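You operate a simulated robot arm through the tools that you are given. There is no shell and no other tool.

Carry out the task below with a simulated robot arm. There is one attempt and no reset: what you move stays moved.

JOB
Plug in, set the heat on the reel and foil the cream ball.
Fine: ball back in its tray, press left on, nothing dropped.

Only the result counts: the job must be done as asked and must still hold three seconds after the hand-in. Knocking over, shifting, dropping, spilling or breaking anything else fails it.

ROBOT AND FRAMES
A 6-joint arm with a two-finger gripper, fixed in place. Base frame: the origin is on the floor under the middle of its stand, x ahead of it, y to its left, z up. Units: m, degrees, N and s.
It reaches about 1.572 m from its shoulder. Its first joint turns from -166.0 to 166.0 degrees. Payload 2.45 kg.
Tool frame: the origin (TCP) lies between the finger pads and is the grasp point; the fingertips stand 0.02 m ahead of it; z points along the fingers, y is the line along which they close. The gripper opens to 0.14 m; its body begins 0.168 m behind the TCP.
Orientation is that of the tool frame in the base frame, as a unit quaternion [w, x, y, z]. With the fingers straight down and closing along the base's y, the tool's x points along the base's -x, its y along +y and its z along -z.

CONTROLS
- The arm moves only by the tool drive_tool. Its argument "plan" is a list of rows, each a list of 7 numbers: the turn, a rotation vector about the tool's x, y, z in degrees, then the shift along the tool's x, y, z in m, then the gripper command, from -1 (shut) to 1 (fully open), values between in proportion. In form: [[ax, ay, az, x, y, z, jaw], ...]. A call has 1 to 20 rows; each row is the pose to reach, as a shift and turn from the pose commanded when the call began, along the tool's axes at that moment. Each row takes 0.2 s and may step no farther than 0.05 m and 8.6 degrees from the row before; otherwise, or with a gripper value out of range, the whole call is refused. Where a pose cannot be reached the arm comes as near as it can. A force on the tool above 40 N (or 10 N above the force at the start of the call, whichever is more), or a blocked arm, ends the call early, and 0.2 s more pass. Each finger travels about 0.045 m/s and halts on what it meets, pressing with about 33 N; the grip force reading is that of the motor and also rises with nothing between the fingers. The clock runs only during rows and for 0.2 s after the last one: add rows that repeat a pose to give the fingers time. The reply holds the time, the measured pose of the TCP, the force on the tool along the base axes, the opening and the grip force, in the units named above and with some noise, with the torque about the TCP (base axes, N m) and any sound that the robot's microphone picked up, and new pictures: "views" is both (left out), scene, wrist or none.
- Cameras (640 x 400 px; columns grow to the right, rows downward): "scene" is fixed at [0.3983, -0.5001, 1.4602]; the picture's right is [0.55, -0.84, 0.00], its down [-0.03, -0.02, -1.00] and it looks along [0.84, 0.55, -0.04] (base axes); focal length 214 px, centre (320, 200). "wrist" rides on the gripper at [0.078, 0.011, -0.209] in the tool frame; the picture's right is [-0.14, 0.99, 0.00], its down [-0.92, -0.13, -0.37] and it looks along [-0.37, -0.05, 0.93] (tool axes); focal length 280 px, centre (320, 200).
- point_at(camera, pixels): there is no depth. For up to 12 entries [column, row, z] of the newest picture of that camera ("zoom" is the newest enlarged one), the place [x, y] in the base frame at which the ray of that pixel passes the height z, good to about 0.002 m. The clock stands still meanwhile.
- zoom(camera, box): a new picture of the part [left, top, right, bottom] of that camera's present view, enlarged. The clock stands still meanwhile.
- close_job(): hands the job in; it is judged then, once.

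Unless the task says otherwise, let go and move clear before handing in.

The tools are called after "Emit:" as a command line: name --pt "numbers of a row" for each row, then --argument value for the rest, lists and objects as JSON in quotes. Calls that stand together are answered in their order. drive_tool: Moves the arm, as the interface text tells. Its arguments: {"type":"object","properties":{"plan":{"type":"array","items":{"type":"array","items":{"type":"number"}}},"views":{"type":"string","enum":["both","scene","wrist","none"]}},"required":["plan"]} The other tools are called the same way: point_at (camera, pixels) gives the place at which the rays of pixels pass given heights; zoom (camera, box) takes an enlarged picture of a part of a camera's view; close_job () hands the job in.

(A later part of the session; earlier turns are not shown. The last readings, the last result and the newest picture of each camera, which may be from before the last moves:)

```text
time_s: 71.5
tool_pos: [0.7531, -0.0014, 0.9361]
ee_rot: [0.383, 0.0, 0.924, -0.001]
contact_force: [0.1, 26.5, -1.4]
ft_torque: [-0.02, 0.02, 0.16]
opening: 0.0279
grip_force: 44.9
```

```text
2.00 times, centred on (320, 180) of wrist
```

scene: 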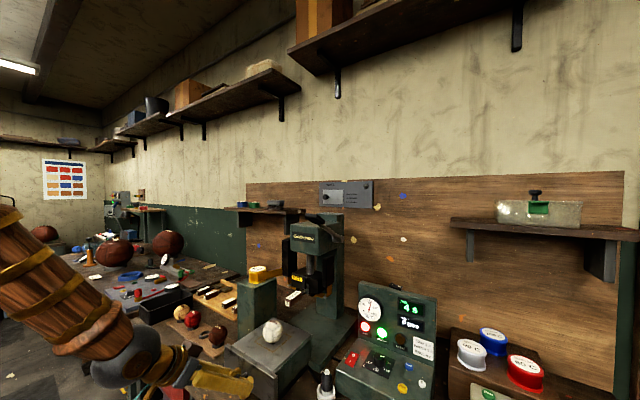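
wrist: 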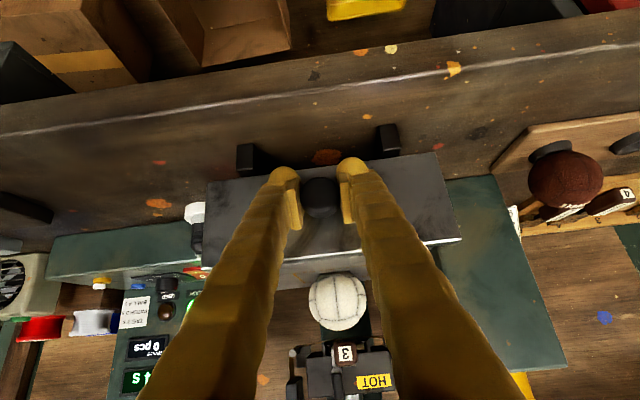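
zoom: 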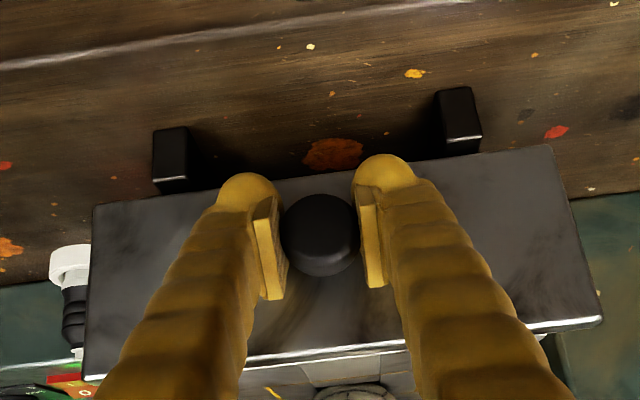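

The knob is held at 0.028 m with a 26 N side load; I'll relieve that by a small +y shift and begin pushing the bed slowly in +x.

Emit:
drive_tool --pt "0 0 0 0 0.0015 0 -0.8" --pt "0 0 0 0 0.002 0 -0.8" --pt "0 0 0 -0.003 0.002 0.003 -0.8" --pt "0 0 0 -0.007 0.002 0.007 -0.8" --pt "0 0 0 -0.012 0.002 0.012 -0.8" --pt "0 0 0 -0.018 0.002 0.018 -0.8"

```text
time_s: 72.9
tool_pos: [0.7784, 0.0006, 0.936]
ee_rot: [0.384, 0.0, 0.923, 0.0]
contact_force: [0.1, -33.0, -5.5]
ft_torque: [0.03, -0.01, -0.17]
opening: 0.0277
grip_force: 44.4
```

scene: 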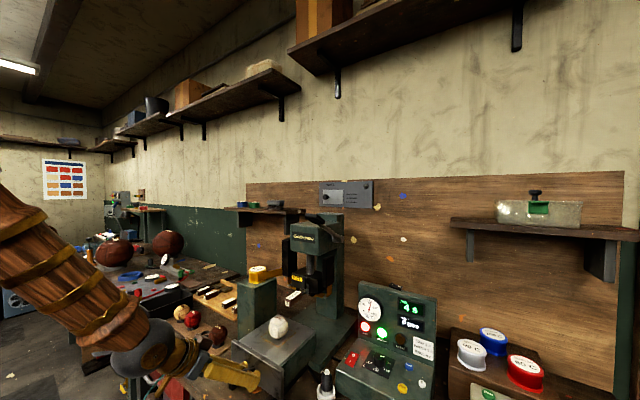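
wrist: 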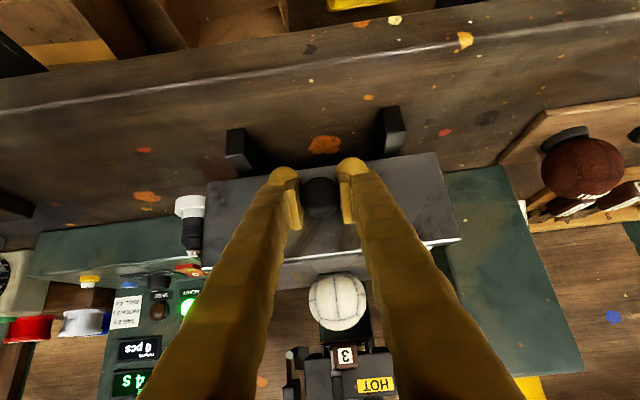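

The bed slides easily (Fx near zero) and the ball rides along. I'll trim y back by 1 mm and keep pushing smoothly.

Emit:
drive_tool --pt "0 0 0 -0.004 -0.0011 0.004 -0.8" --pt "0 0 0 -0.01 -0.0011 0.01 -0.8" --pt "0 0 0 -0.018 -0.0011 0.018 -0.8" --pt "0 0 0 -0.026 -0.0011 0.026 -0.8" --pt "0 0 0 -0.034 -0.0011 0.034 -0.8" --pt "0 0 0 -0.042 -0.0011 0.042 -0.8" --pt "0 0 0 -0.05 -0.0011 0.05 -0.8" --pt "0 0 0 -0.058 -0.0011 0.058 -0.8" --pt "0 0 0 -0.066 -0.0011 0.066 -0.8" --pt "0 0 0 -0.074 -0.0011 0.074 -0.8" --pt "0 0 0 -0.08 -0.0011 0.08 -0.8"

Emit:
zoom --camera "scene" --box '[220, 240, 380, 400]'

Emit:
zoom --camera "wrist" --box '[220, 160, 460, 360]'

```text
time_s: 75.3
tool_pos: [0.8908, 0.0016, 0.9367]
ee_rot: [0.383, 0.0, 0.924, -0.001]
contact_force: [0.8, -42.3, -8.4]
ft_torque: [-0.01, -0.23, -0.12]
opening: 0.0278
grip_force: 44.5
```

scene: 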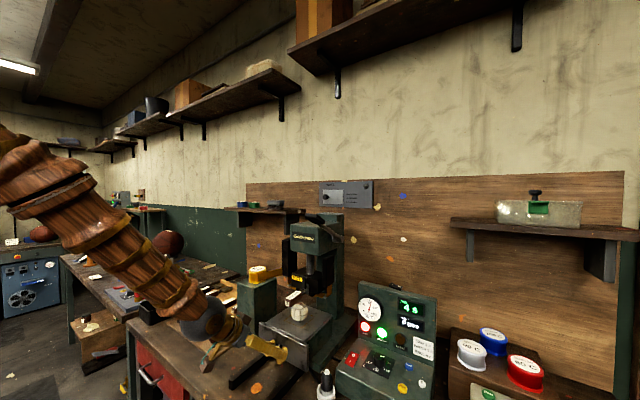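
wrist: 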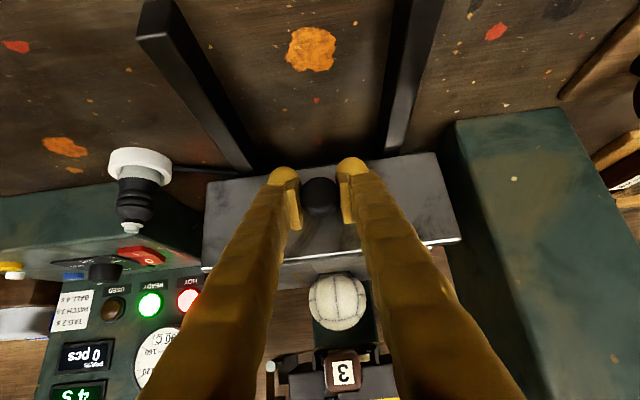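

```text
2.50 times, centred on (300, 320) of scene
```

zoom: 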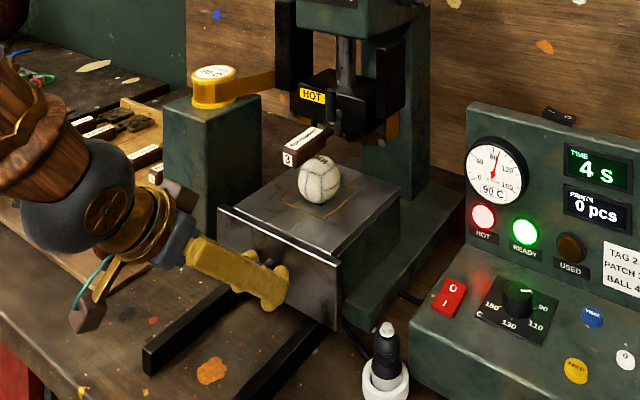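

```text
2.00 times, centred on (340, 260) of wrist
```

zoom: 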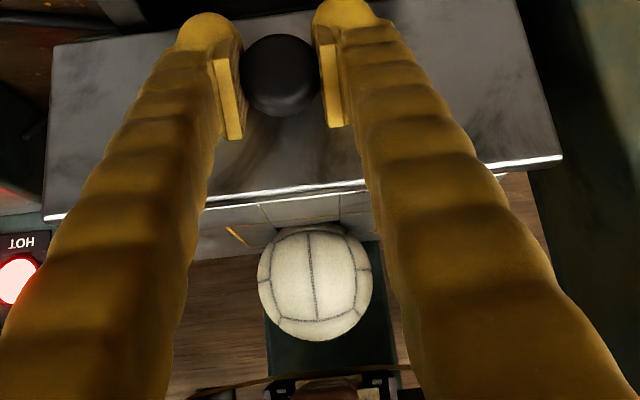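

The bed has moved 0.138 m and the ball is steady under the die's handle with clearance. I'll trim y again and push the rest gently toward the stop.

Emit:
drive_tool --pt "0 0 0 0 -0.0012 0 -0.8" --pt "0 0 0 -0.003 -0.0014 0.003 -0.8" --pt "0 0 0 -0.009 -0.0016 0.009 -0.8" --pt "0 0 0 -0.016 -0.0017 0.016 -0.8" --pt "0 0 0 -0.023 -0.0018 0.023 -0.8" --pt "0 0 0 -0.03 -0.0018 0.03 -0.8"

Emit:
zoom --camera "scene" --box '[220, 240, 380, 400]'

Emit:
zoom --camera "wrist" --box '[220, 160, 460, 360]'

```text
time_s: 76.7
tool_pos: [0.9329, -0.0001, 0.9373]
ee_rot: [0.383, 0.0, 0.924, -0.001]
contact_force: [-0.6, 27.0, 0.1]
ft_torque: [0.06, -0.51, 0.17]
opening: 0.0279
grip_force: 44.5
```

scene: 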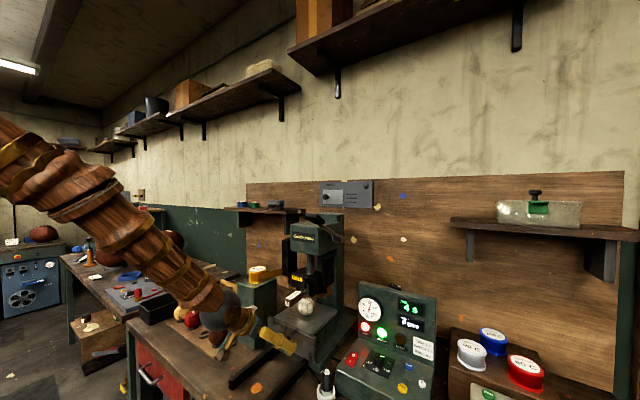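
wrist: 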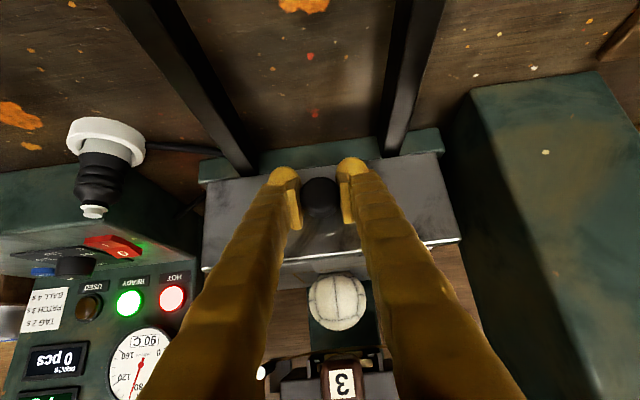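

```text
2.50 times, centred on (300, 320) of scene
```

zoom: 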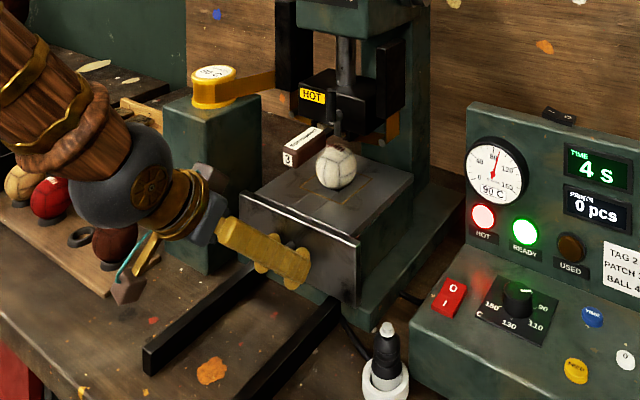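

```text
2.00 times, centred on (340, 260) of wrist
```

zoom: 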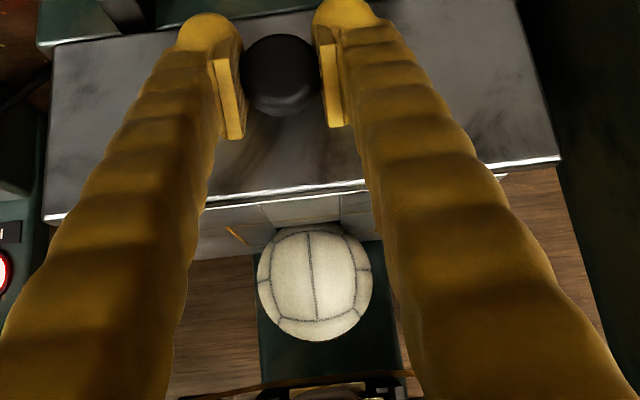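

Travel is now 0.18 m with no resistance in x; the ball stays put. I'll trim y by +1 mm and continue in small steps until the stop.

Emit:
drive_tool --pt "0 0 0 0 0.0008 0 -0.8" --pt "0 0 0 -0.003 0.0008 0.003 -0.8" --pt "0 0 0 -0.007 0.0008 0.007 -0.8" --pt "0 0 0 -0.011 0.0008 0.011 -0.8" --pt "0 0 0 -0.015 0.0008 0.015 -0.8"

Emit:
zoom --camera "scene" --box '[252, 250, 364, 350]'

```text
time_s: 77.8
tool_pos: [0.949, -0.0006, 0.9355]
ee_rot: [0.383, -0.001, 0.924, 0.0]
contact_force: [-6.0, 6.0, 4.9]
ft_torque: [-0.02, 0.01, 0.03]
opening: 0.028
grip_force: 44.8
stopped in row 5: the force on the tool passed its limit at 47 N (the readings are from after the stop); the commanded pose is now the measured one
```

scene: 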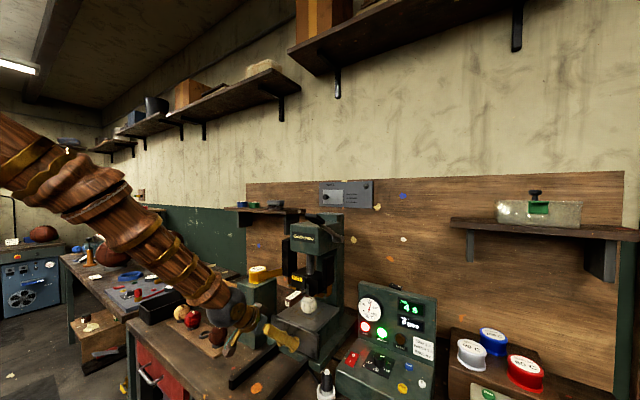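
wrist: 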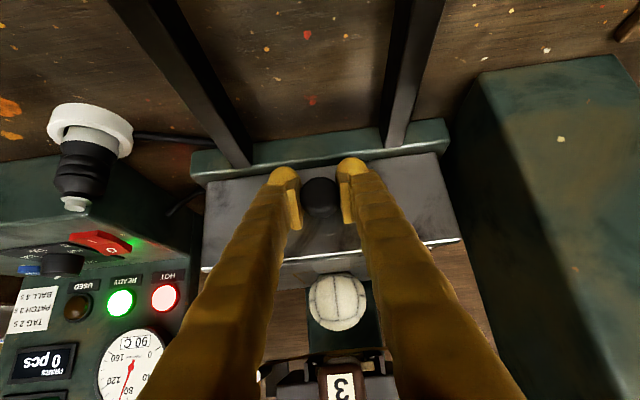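

```text
4.00 times, centred on (308, 300) of scene
```

zoom: 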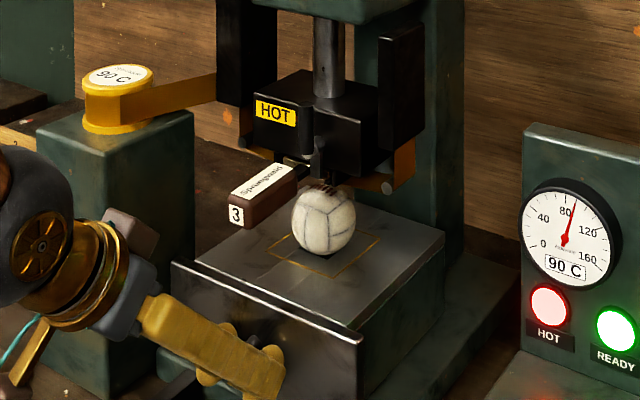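

It stopped at x = 0.949 with 47 N, a travel of 0.196 m, which puts the nest under the ram. I'll press once more lightly to confirm that it is the end stop.

Emit:
drive_tool --pt "0 0 0 -0.001 0 0.001 -0.8" --pt "0 0 0 -0.0025 0 0.0025 -0.8" --views "none"

Emit:
zoom --camera "wrist" --box '[220, 230, 460, 400]'

Emit:
zoom --camera "scene" --box '[284, 270, 332, 315]'

```text
time_s: 78.4
tool_pos: [0.951, 0.0008, 0.9354]
ee_rot: [0.382, -0.001, 0.924, 0.0]
contact_force: [-16.1, 2.6, 9.5]
ft_torque: [0.04, -0.13, -0.07]
opening: 0.0279
grip_force: 45.1
stopped in row 2: the force on the tool passed its limit at 52 N (the readings are from after the stop); the commanded pose is now the measured one
```

```text
2.35 times, centred on (340, 315) of wrist
```

zoom: 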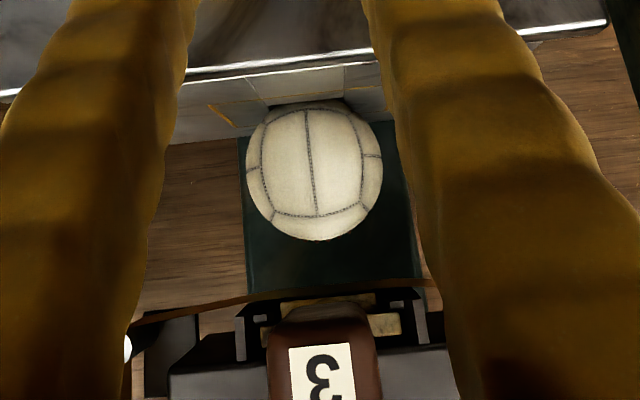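

```text
8.89 times, centred on (308, 292) of scene
```

zoom: 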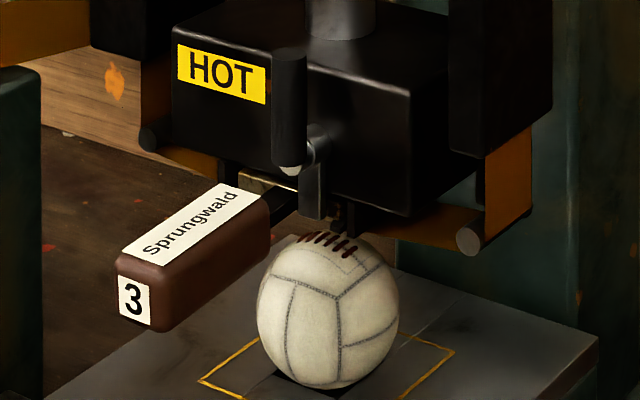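

The end stop is confirmed; the ball sits beneath the ram. I'll let go of the knob and back out along the tool axis.

Emit:
drive_tool --pt "0 0 0 0 0 0 -0.5" --pt "0 0 0 0 0 0 0.0" --pt "0 0 0 0 0 0 0.0" --pt "0 0 0 0 0 -0.03 0.0" --pt "0 0 0 0 0 -0.07 0.0" --pt "0 0 0 0 0 -0.11 0.0" --pt "0 0 0 0 0 -0.15 0.0"

Emit:
zoom --camera "wrist" --box '[240, 200, 420, 400]'

```text
time_s: 80.0
tool_pos: [0.8463, 0.0007, 1.038]
ee_rot: [0.381, -0.001, 0.925, 0.0]
contact_force: [-0.1, 0.3, -0.1]
ft_torque: [-0.01, 0.01, -0.01]
opening: 0.0701
grip_force: 0.0
```

scene: 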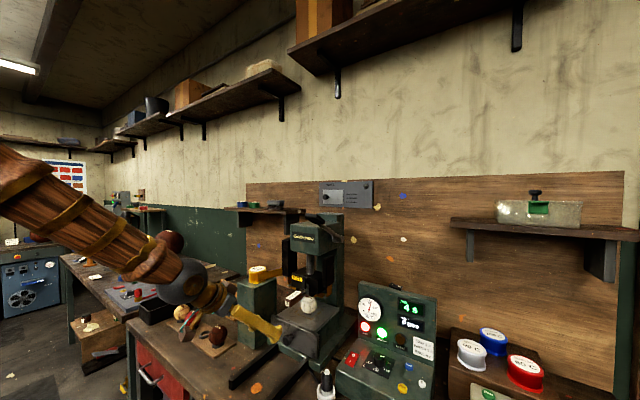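
wrist: 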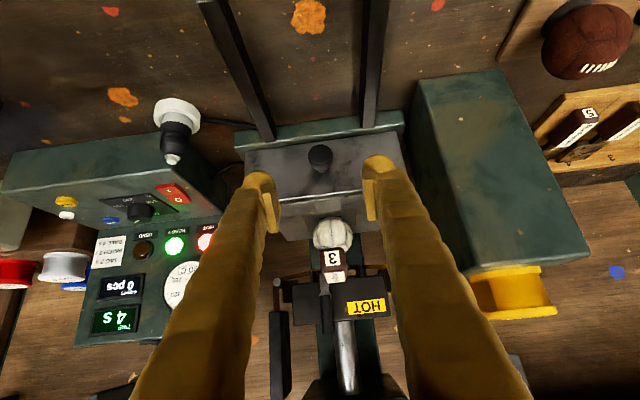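

```text
2.00 times, centred on (330, 300) of wrist
```

zoom: 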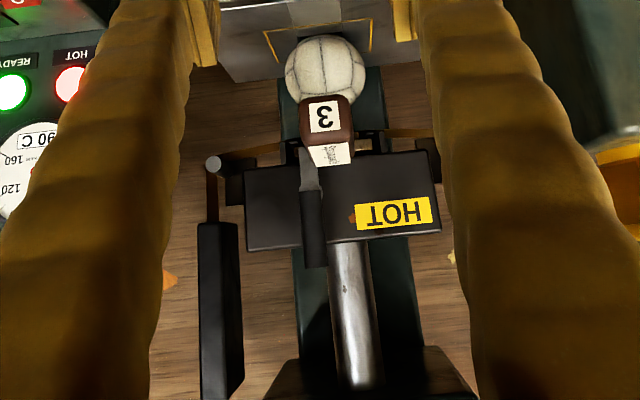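

Now I'll rise and level the hand to line up with the lever's grip.

Emit:
drive_tool --pt "0 3.7 0 -0.0245 -0.0089 -0.0299 0.0" --pt "0 7.5 0 -0.049 -0.0178 -0.0598 0.0" --pt "0 11.2 0 -0.0735 -0.0267 -0.0897 0.0" --pt "0 15 0 -0.098 -0.0356 -0.1196 0.0" --pt "0 18.7 0 -0.1225 -0.0445 -0.1495 0.0" --pt "0 22.5 0 -0.147 -0.0534 -0.1794 0.0" --pt "0 26.2 0 -0.1715 -0.0623 -0.2093 0.0" --pt "0 30 0 -0.196 -0.0712 -0.2392 0.0" --pt "0 33.7 0 -0.2205 -0.0801 -0.2691 0.0" --pt "0 37.5 0 -0.245 -0.089 -0.299 0.0" --pt "0 41.2 0 -0.2695 -0.0979 -0.3289 0.0" --pt "0 44.8 0 -0.294 -0.107 -0.359 0.0" --pt "0 44.8 0 -0.294 -0.107 -0.359 0.0"

Emit:
zoom --camera "wrist" --box '[220, 150, 420, 350]'

Emit:
zoom --camera "scene" --box '[270, 180, 382, 270]'

```text
time_s: 82.8
tool_pos: [0.8023, -0.1071, 1.5049]
ee_rot: [-0.001, -0.001, 1.0, 0.0]
contact_force: [0.2, -0.1, -0.3]
ft_torque: [0.0, 0.0, -0.03]
opening: 0.07
grip_force: 0.1
```

scene: 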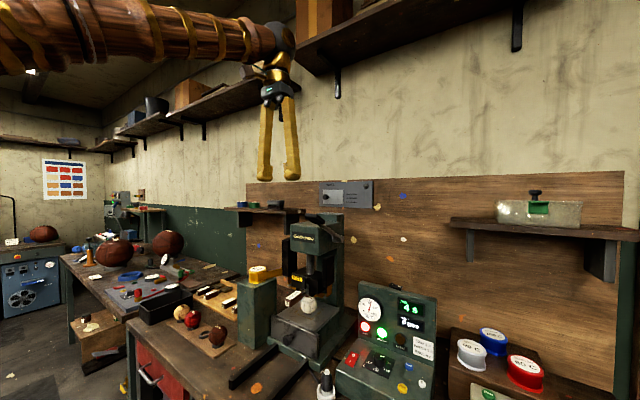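
wrist: 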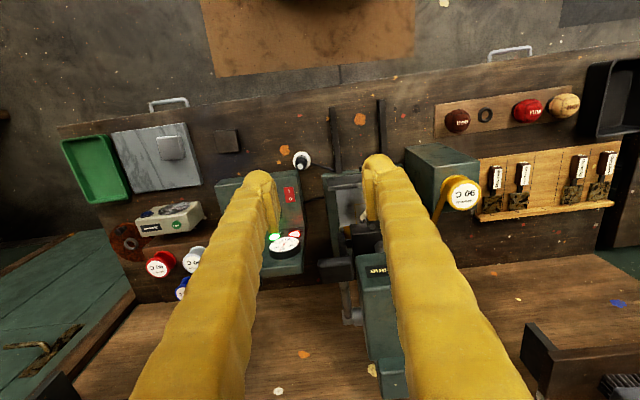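

```text
2.00 times, centred on (320, 250) of wrist
```

zoom: 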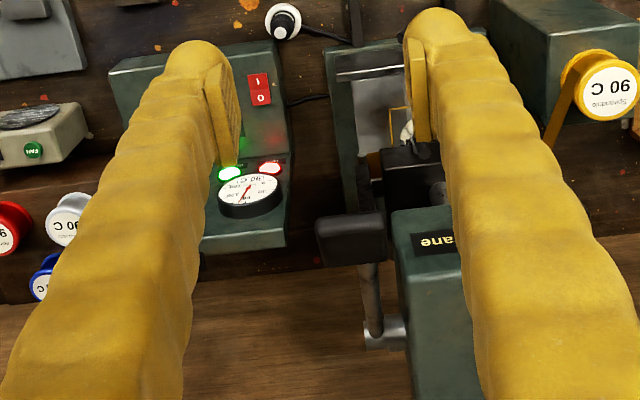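

```text
4.44 times, centred on (326, 225) of scene
```

zoom: 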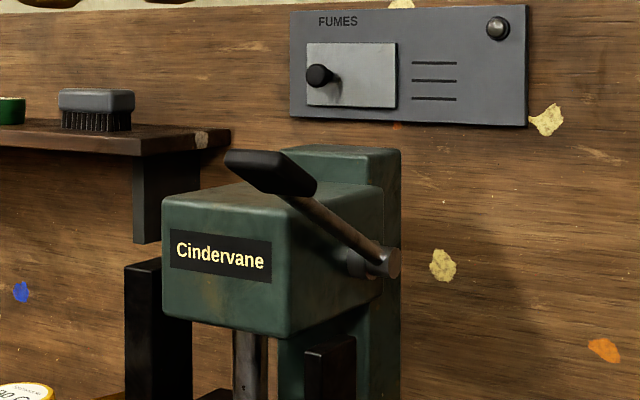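

The lever's black grip, at wrist (354, 267), is a paddle about 0.042 m wide near y = -0.108, and the housing's front face is at x about 1.05. I'll hover over the outer part of the grip with the fingers straddling it in y.

Emit:
drive_tool --pt "0 0 0 -0.04 0 0.01 0.15" --pt "0 0 0 -0.08 0 0.02 0.15" --pt "0 0 0 -0.12 -0.001 0.03 0.15" --pt "0 0 0 -0.155 -0.001 0.045 0.15" --pt "0 0 0 -0.155 -0.001 0.045 0.15"

Emit:
zoom --camera "wrist" --box '[220, 110, 420, 310]'

Emit:
zoom --camera "scene" --box '[270, 170, 382, 260]'

```text
time_s: 84.0
tool_pos: [0.9378, -0.1081, 1.4369]
ee_rot: [0.003, 0.0, 1.0, -0.002]
contact_force: [0.8, -0.9, 0.0]
ft_torque: [-0.02, 0.02, 0.02]
opening: 0.0806
grip_force: 0.0
out of reach, approached as far as the arm can: row 2, 3, 4, 5
```

scene: 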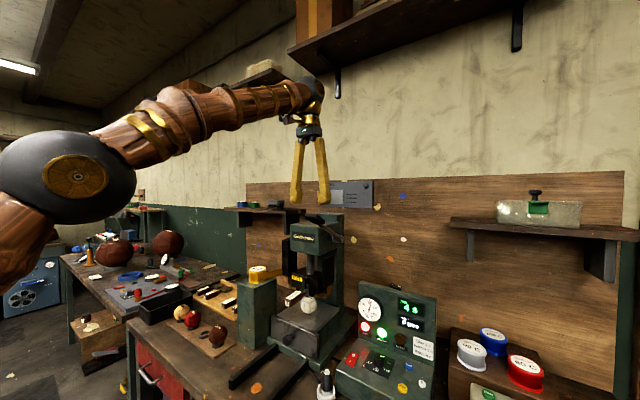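
wrist: 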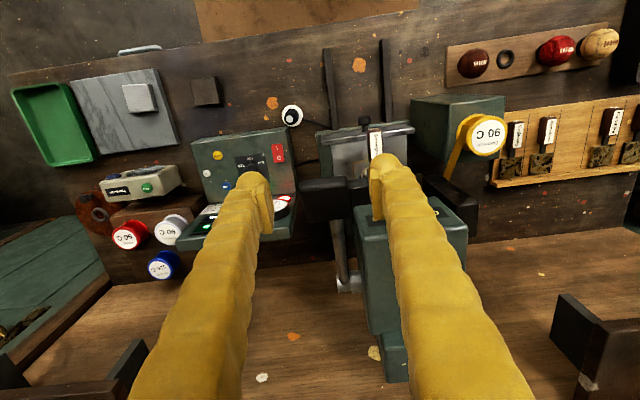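

```text
2.00 times, centred on (320, 210) of wrist
```

zoom: 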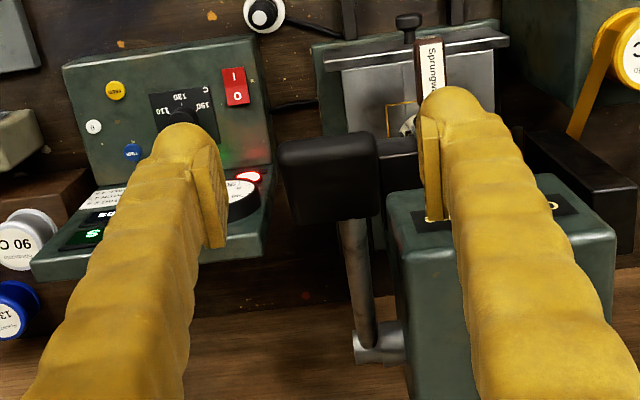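

```text
4.44 times, centred on (326, 215) of scene
```

zoom: 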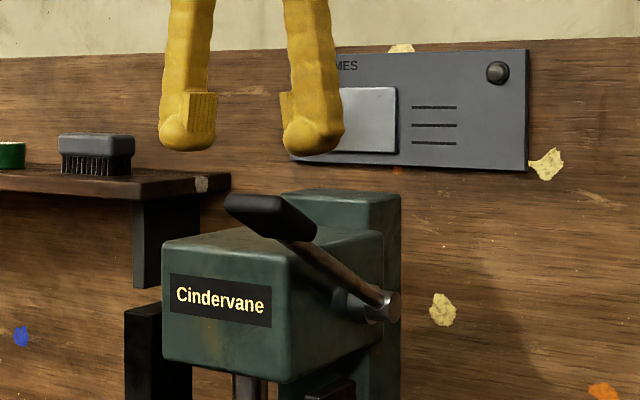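

The straight-down pose is at the arm's reach limit there, so I'll approach the lever with the hand tilted back 45 degrees instead, in line with the grip.

Emit:
drive_tool --pt "0 -7.5 0 0.015 0 -0.004 0.15" --pt "0 -15 0 0.025 0.0005 -0.006 0.15" --pt "0 -22.5 0 0.035 0.001 -0.008 0.15" --pt "0 -30 0 0.045 0.001 -0.01 0.15" --pt "0 -37.5 0 0.05 0.001 -0.01 0.15" --pt "0 -45 0 0.05 0.001 -0.01 0.15" --pt "0 -45 0 0.05 0.001 -0.01 0.15"

Emit:
zoom --camera "wrist" --box '[220, 110, 420, 310]'

Emit:
zoom --camera "scene" --box '[260, 170, 372, 260]'

```text
time_s: 85.6
tool_pos: [0.887, -0.1062, 1.4468]
ee_rot: [0.383, 0.0, 0.924, 0.0]
contact_force: [-0.2, 0.9, 0.7]
ft_torque: [0.0, 0.01, -0.01]
opening: 0.0804
grip_force: 0.0
```

scene: 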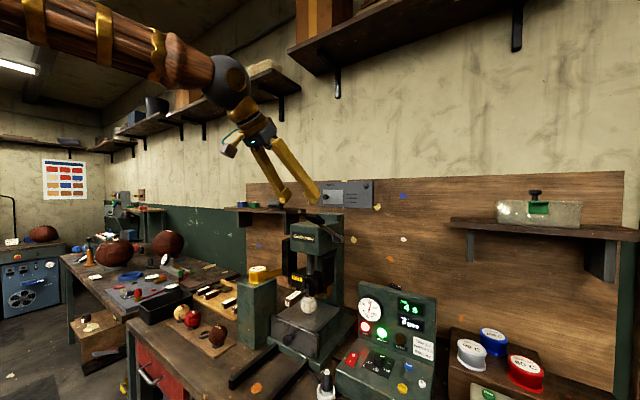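
wrist: 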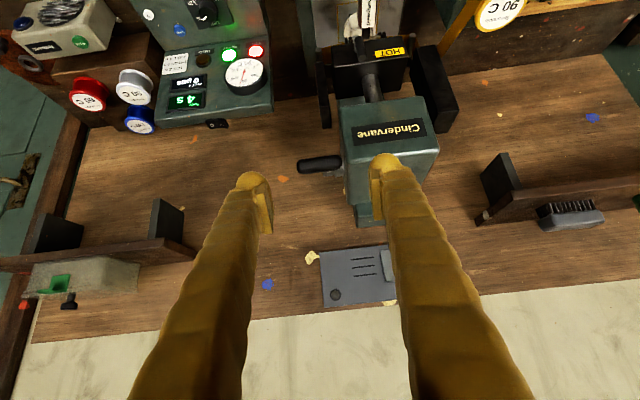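

```text
2.00 times, centred on (320, 210) of wrist
```

zoom: 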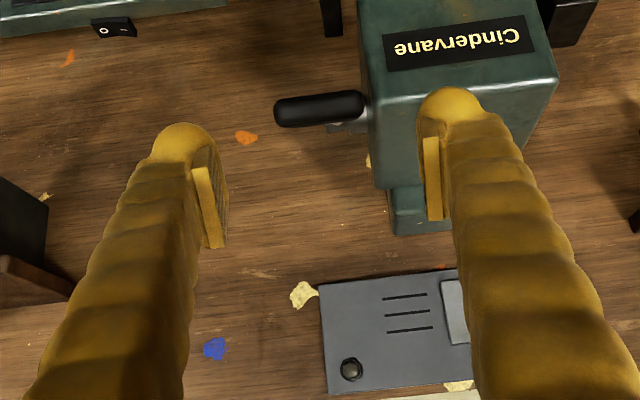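

```text
4.44 times, centred on (316, 215) of scene
```

zoom: 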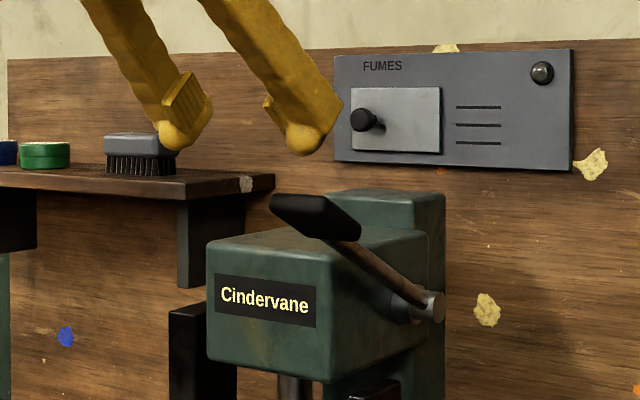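

From this angle the grip spans y -0.131 to -0.080, centred at about (0.966, -0.1055, 1.370). I'll advance along the tool axis so the pads straddle it.

Emit:
drive_tool --pt "0 0 0 0 0.0007 0.035 0.15" --pt "0 0 0 -0.001 0.0007 0.07 0.15" --pt "0 0 0 -0.0015 0.0007 0.1 0.15" --pt "0 0 0 -0.0015 0.0007 0.11 0.15" --pt "0 0 0 -0.0015 0.0007 0.11 0.15"

Emit:
zoom --camera "wrist" --box '[220, 110, 420, 310]'

Emit:
zoom --camera "scene" --box '[260, 170, 372, 260]'

```text
time_s: 86.8
tool_pos: [0.9668, -0.1045, 1.3696]
ee_rot: [0.384, -0.001, 0.923, 0.0]
contact_force: [0.7, 0.5, -0.3]
ft_torque: [0.02, 0.0, 0.0]
opening: 0.0805
grip_force: 0.0
```

scene: 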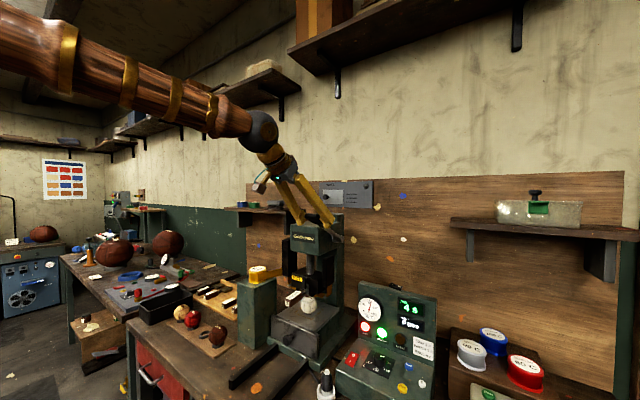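
wrist: 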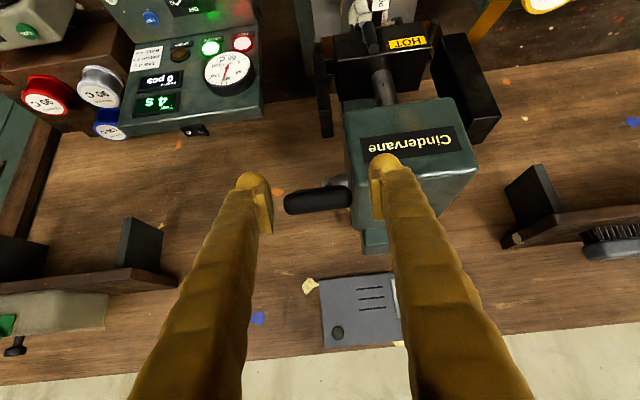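

```text
2.00 times, centred on (320, 210) of wrist
```

zoom: 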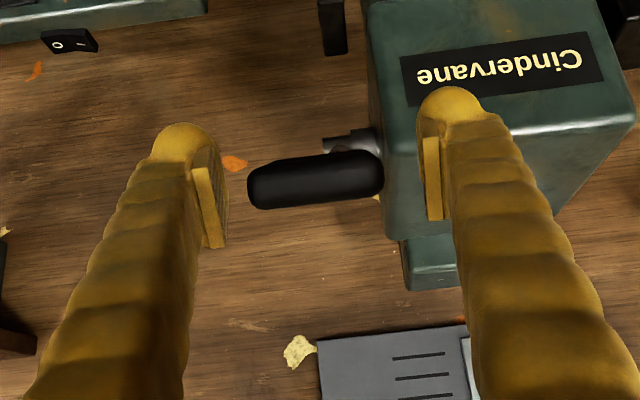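

```text
4.44 times, centred on (316, 215) of scene
```

zoom: 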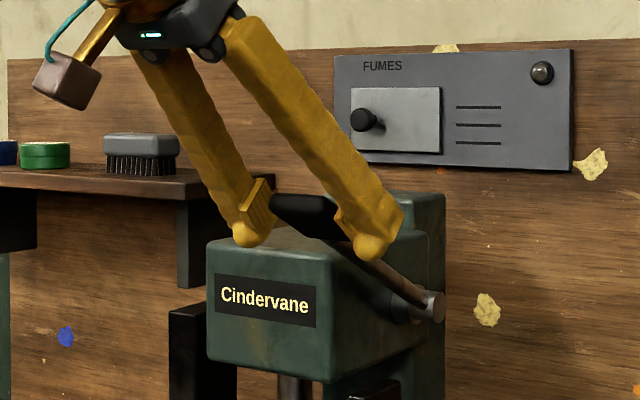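

The paddle is between the pads. I'll trim slightly and close on it.

Emit:
drive_tool --pt "0 0 0 -0.003 -0.002 0 0.0" --pt "0 0 0 -0.003 -0.002 0 -0.2" --pt "0 0 0 -0.003 -0.002 0 -0.4" --pt "0 0 0 -0.003 -0.002 0 -0.5" --pt "0 0 0 -0.003 -0.002 0 -0.5"

Emit:
zoom --camera "wrist" --box '[220, 110, 420, 310]'

```text
time_s: 88.0
tool_pos: [0.968, -0.1043, 1.3728]
ee_rot: [0.383, -0.001, 0.924, 0.0]
contact_force: [0.7, 13.7, -1.5]
ft_torque: [-0.07, 0.01, -0.29]
opening: 0.0502
grip_force: 45.9
```

scene: 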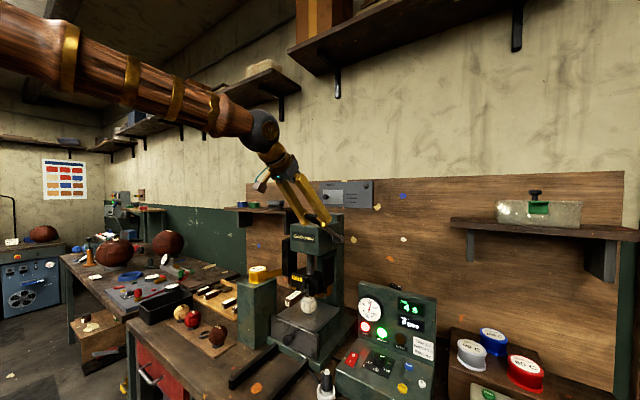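
wrist: 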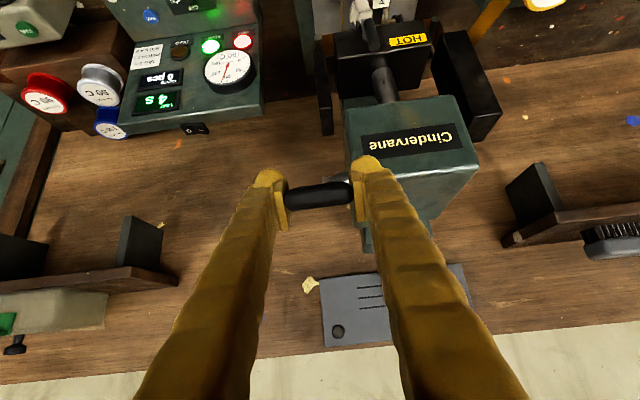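

```text
2.00 times, centred on (320, 210) of wrist
```

zoom: 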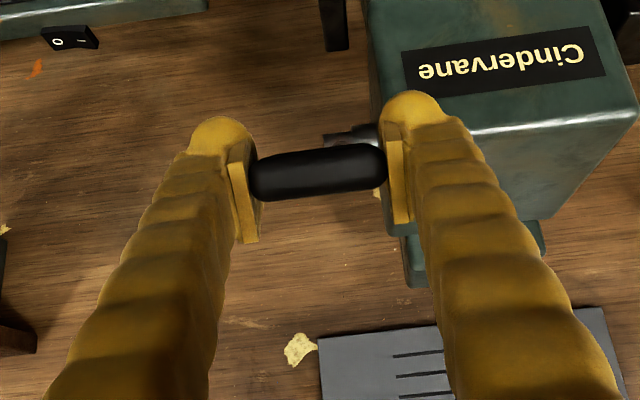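

The lever grip is held at 0.050 m. I'll start pulling it down along its arc by the first few degrees to feel the resistance.

Emit:
drive_tool --pt "0 0 0 0.004 0.0005 0.0014 -0.5" --pt "0 0 0 0.0122 0.0005 0.0043 -0.5" --pt "0 0 0 0.0195 0.0005 0.0074 -0.5" --pt "0 0 0 0.0267 0.0005 0.0104 -0.5"

Emit:
zoom --camera "scene" --box '[250, 170, 378, 330]'

```text
time_s: 89.0
tool_pos: [0.9555, -0.1059, 1.347]
ee_rot: [0.383, 0.0, 0.924, -0.001]
contact_force: [2.3, 4.3, 6.5]
ft_torque: [-0.09, -1.37, -0.18]
opening: 0.0505
grip_force: 45.1
```

scene: 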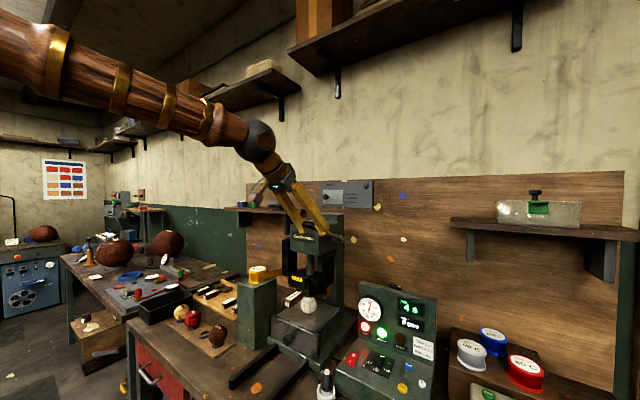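
wrist: 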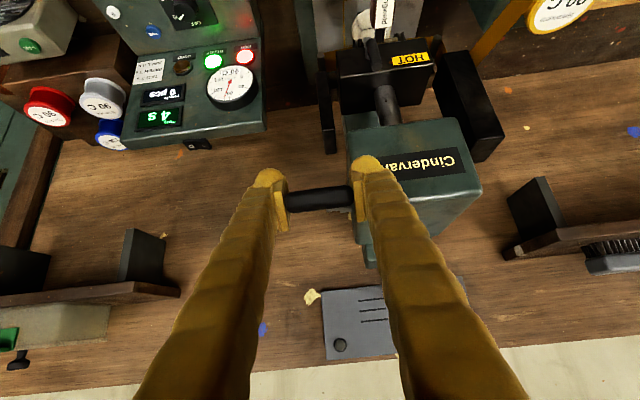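

```text
2.50 times, centred on (314, 250) of scene
```

zoom: 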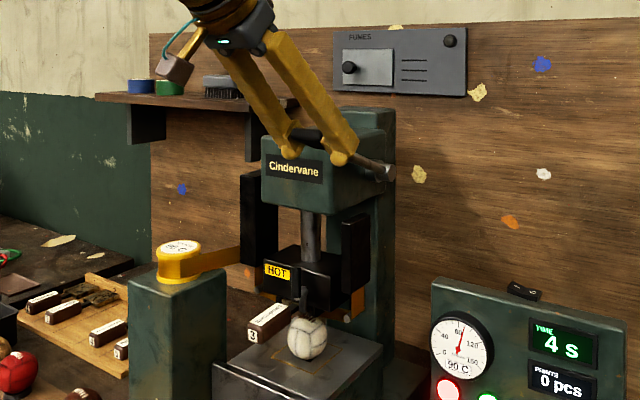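

The lever moves with only about 6 N. I'll continue down its arc to horizontal and check the head's height.

Emit:
drive_tool --pt "0 0 0 0.0087 0 0.0045 -0.5" --pt "0 0 0 0.0173 0 0.009 -0.5" --pt "0 0 0 0.0256 0 0.0142 -0.5" --pt "0 0 0 0.0338 0 0.0195 -0.5" --pt "0 0 0 0.0415 0 0.0255 -0.5" --pt "0 0 0 0.0492 0 0.0315 -0.5"

Emit:
zoom --camera "scene" --box '[250, 200, 378, 330]'

Emit:
zoom --camera "scene" --box '[284, 270, 332, 315]'

```text
time_s: 90.4
tool_pos: [0.9436, -0.1057, 1.2885]
ee_rot: [0.384, 0.0, 0.923, 0.0]
contact_force: [-3.6, -1.3, 8.3]
ft_torque: [-0.01, -1.28, -0.04]
opening: 0.0505
grip_force: 45.3
```

scene: 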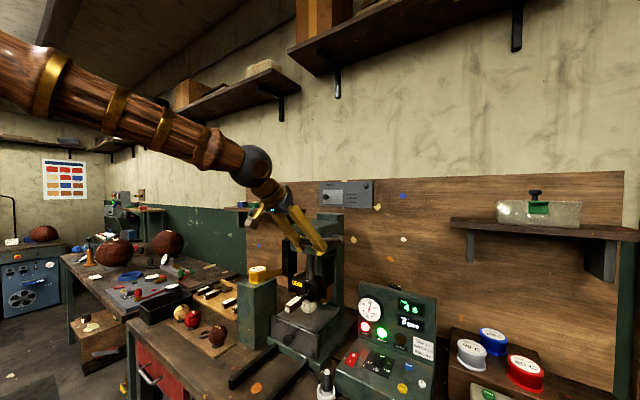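
wrist: 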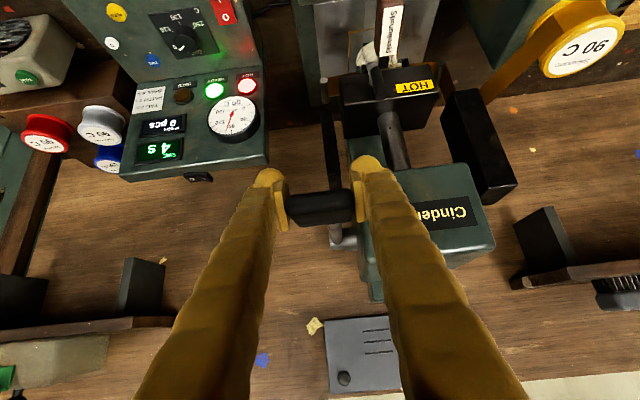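

```text
3.08 times, centred on (314, 265) of scene
```

zoom: 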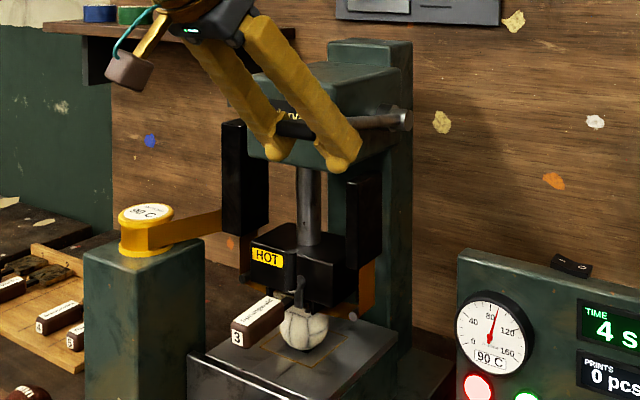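

```text
8.89 times, centred on (308, 292) of scene
```

zoom: 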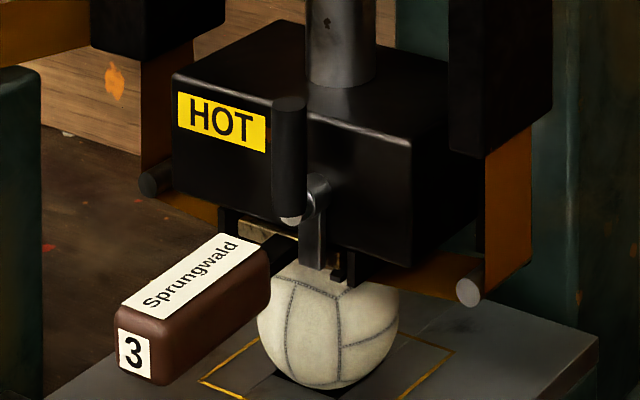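

The head has come down to just above the ball. I'll continue in small steps, watching for contact and the timer.

Emit:
drive_tool --pt "0 0 0 0.0048 0 0.0043 -0.5" --pt "0 0 0 0.0097 0 0.0087 -0.5" --pt "0 0 0 0.0145 0 0.0131 -0.5" --views "scene"

Emit:
zoom --camera "scene" --box '[284, 270, 332, 315]'

Emit:
zoom --camera "scene" --box '[340, 290, 436, 350]'

```text
time_s: 91.2
tool_pos: [0.9435, -0.1059, 1.2695]
ee_rot: [0.383, 0.0, 0.924, 0.0]
contact_force: [-14.9, -2.6, 8.3]
ft_torque: [0.12, -1.35, -0.08]
opening: 0.0507
grip_force: 45.2
```

scene: 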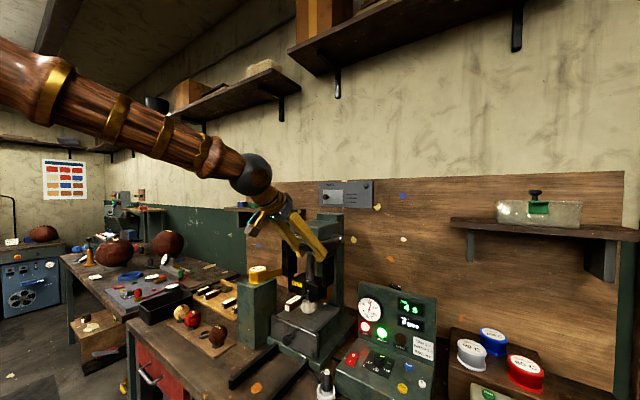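

```text
8.89 times, centred on (308, 292) of scene
```

zoom: 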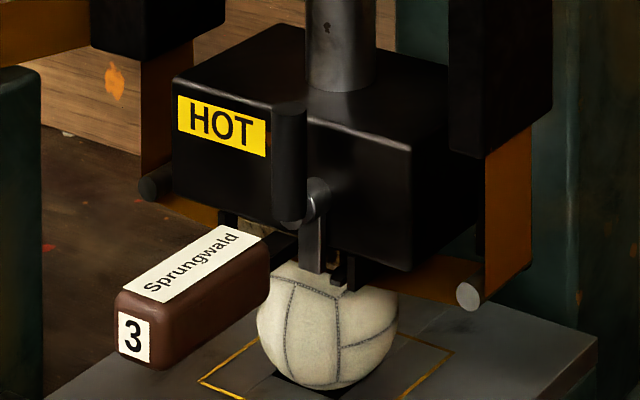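

```text
6.67 times, centred on (388, 320) of scene
```

zoom: 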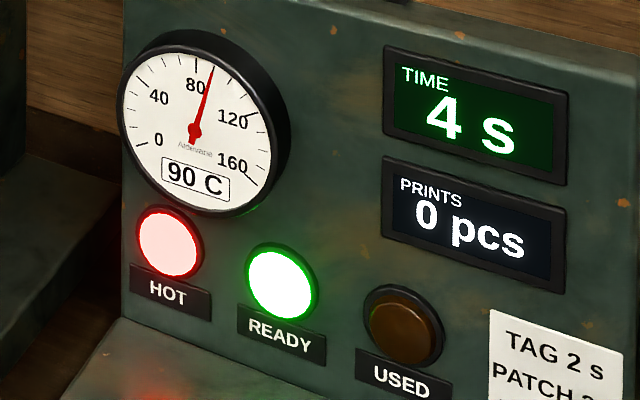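

The die seems to have met the ball (the HOT block stopped descending) but the timer isn't counting yet. I'll continue the lever a little further.

Emit:
drive_tool --pt "0 0 0 0.0045 0 0.0047 -0.5" --pt "0 0 0 0.0089 0 0.0096 -0.5" --pt "0 0 0 0.0131 0 0.0144 -0.5" --views "scene"

Emit:
zoom --camera "scene" --box '[284, 270, 332, 315]'

Emit:
zoom --camera "scene" --box '[340, 290, 436, 350]'

```text
time_s: 92.0
tool_pos: [0.9453, -0.1064, 1.2504]
ee_rot: [0.383, -0.001, 0.924, 0.001]
contact_force: [-19.1, 3.6, 7.7]
ft_torque: [-0.05, -1.22, -0.07]
opening: 0.0507
grip_force: 44.9
```

scene: 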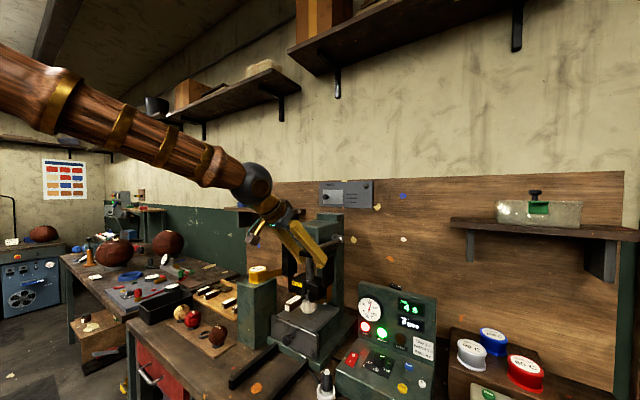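

```text
8.89 times, centred on (308, 292) of scene
```

zoom: 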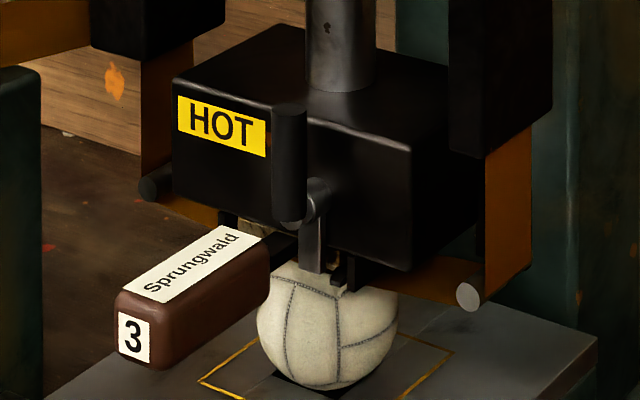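

```text
6.67 times, centred on (388, 320) of scene
```

zoom: 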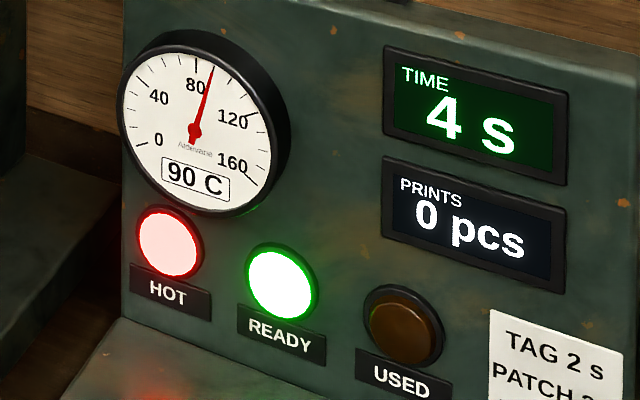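

The head rests on the ball and the timer still hasn't started; the lever itself still moves freely. I'll keep lowering it toward its end, trimming 1 mm toward -x for the arc.

Emit:
drive_tool --pt "0 0 0 0.0044 0 0.0039 -0.5" --pt "0 0 0 0.008 0 0.0085 -0.5" --pt "0 0 0 0.0116 0 0.0132 -0.5" --pt "0 0 0 0.0149 0 0.018 -0.5" --views "scene"

Emit:
zoom --camera "scene" --box '[260, 220, 340, 315]'

Emit:
zoom --camera "scene" --box '[340, 290, 436, 350]'

```text
time_s: 93.0
tool_pos: [0.9462, -0.1059, 1.2264]
ee_rot: [0.382, 0.0, 0.924, 0.0]
contact_force: [-12.9, -12.7, 6.8]
ft_torque: [0.26, -1.33, 0.06]
opening: 0.0508
grip_force: 44.7
```

scene: 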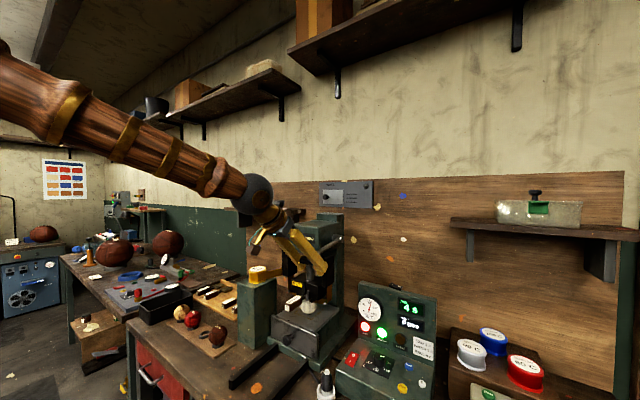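

```text
4.21 times, centred on (300, 268) of scene
```

zoom: 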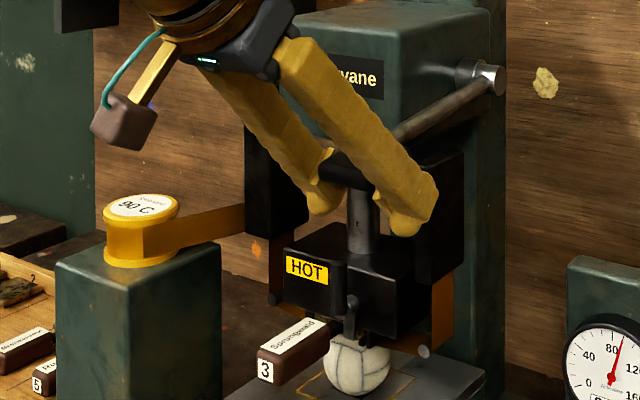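

```text
6.67 times, centred on (388, 320) of scene
```

zoom: 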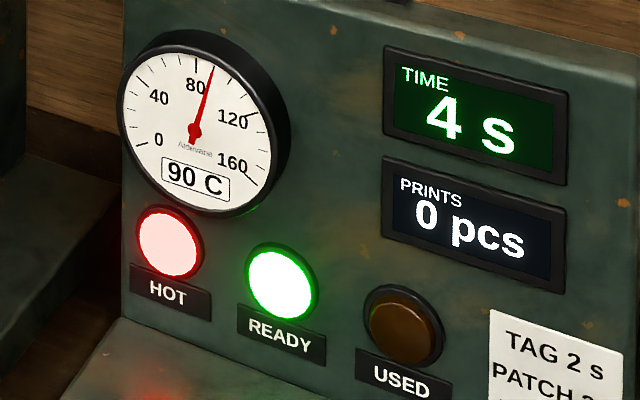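

Still free-moving at about -11 degrees. I'll carry on down in small steps while watching the panel.

Emit:
drive_tool --pt "0 0 0 0.0042 -0.0004 0.0066 -0.5" --pt "0 0 0 0.0084 -0.0004 0.0132 -0.5" --pt "0 0 0 0.0129 -0.0004 0.0218 -0.5" --pt "0 0 0 0.0174 -0.0004 0.0305 -0.5" --views "scene"

Emit:
zoom --camera "scene" --box '[260, 220, 340, 315]'

Emit:
zoom --camera "scene" --box '[340, 290, 436, 350]'

```text
time_s: 94.0
tool_pos: [0.9559, -0.1053, 1.1918]
ee_rot: [0.383, -0.001, 0.924, 0.0]
contact_force: [-15.7, -7.5, 2.5]
ft_torque: [0.23, -0.87, 0.01]
opening: 0.0502
grip_force: 45.2
```

scene: 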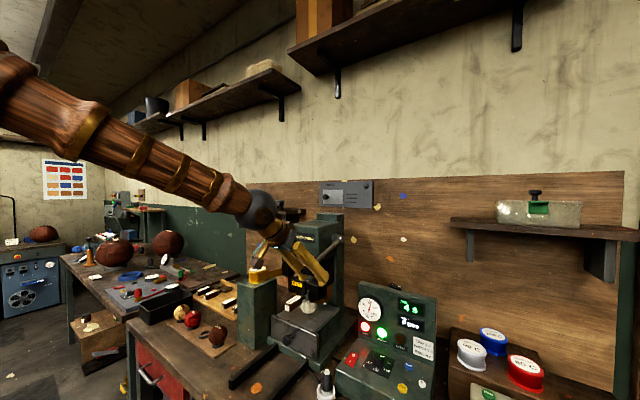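

```text
4.21 times, centred on (300, 268) of scene
```

zoom: 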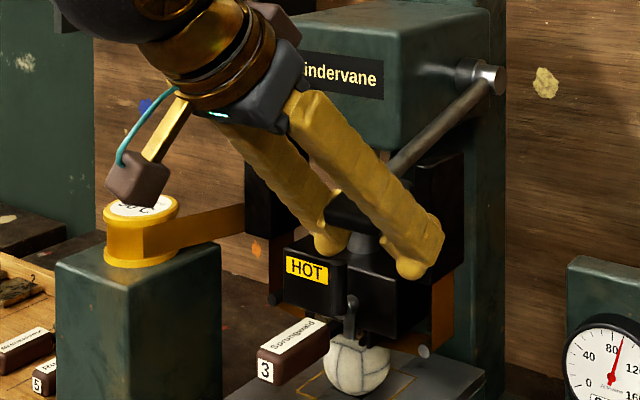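

```text
6.67 times, centred on (388, 320) of scene
```

zoom: 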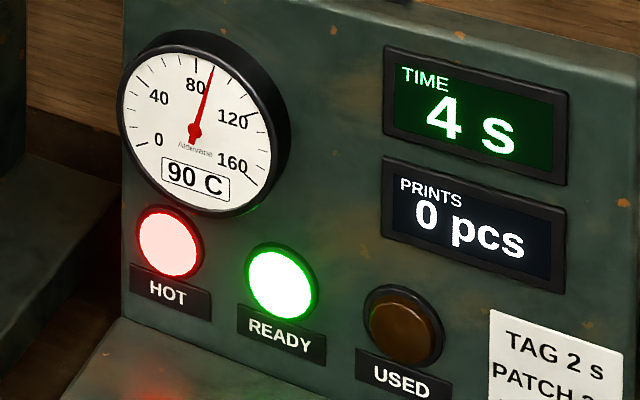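

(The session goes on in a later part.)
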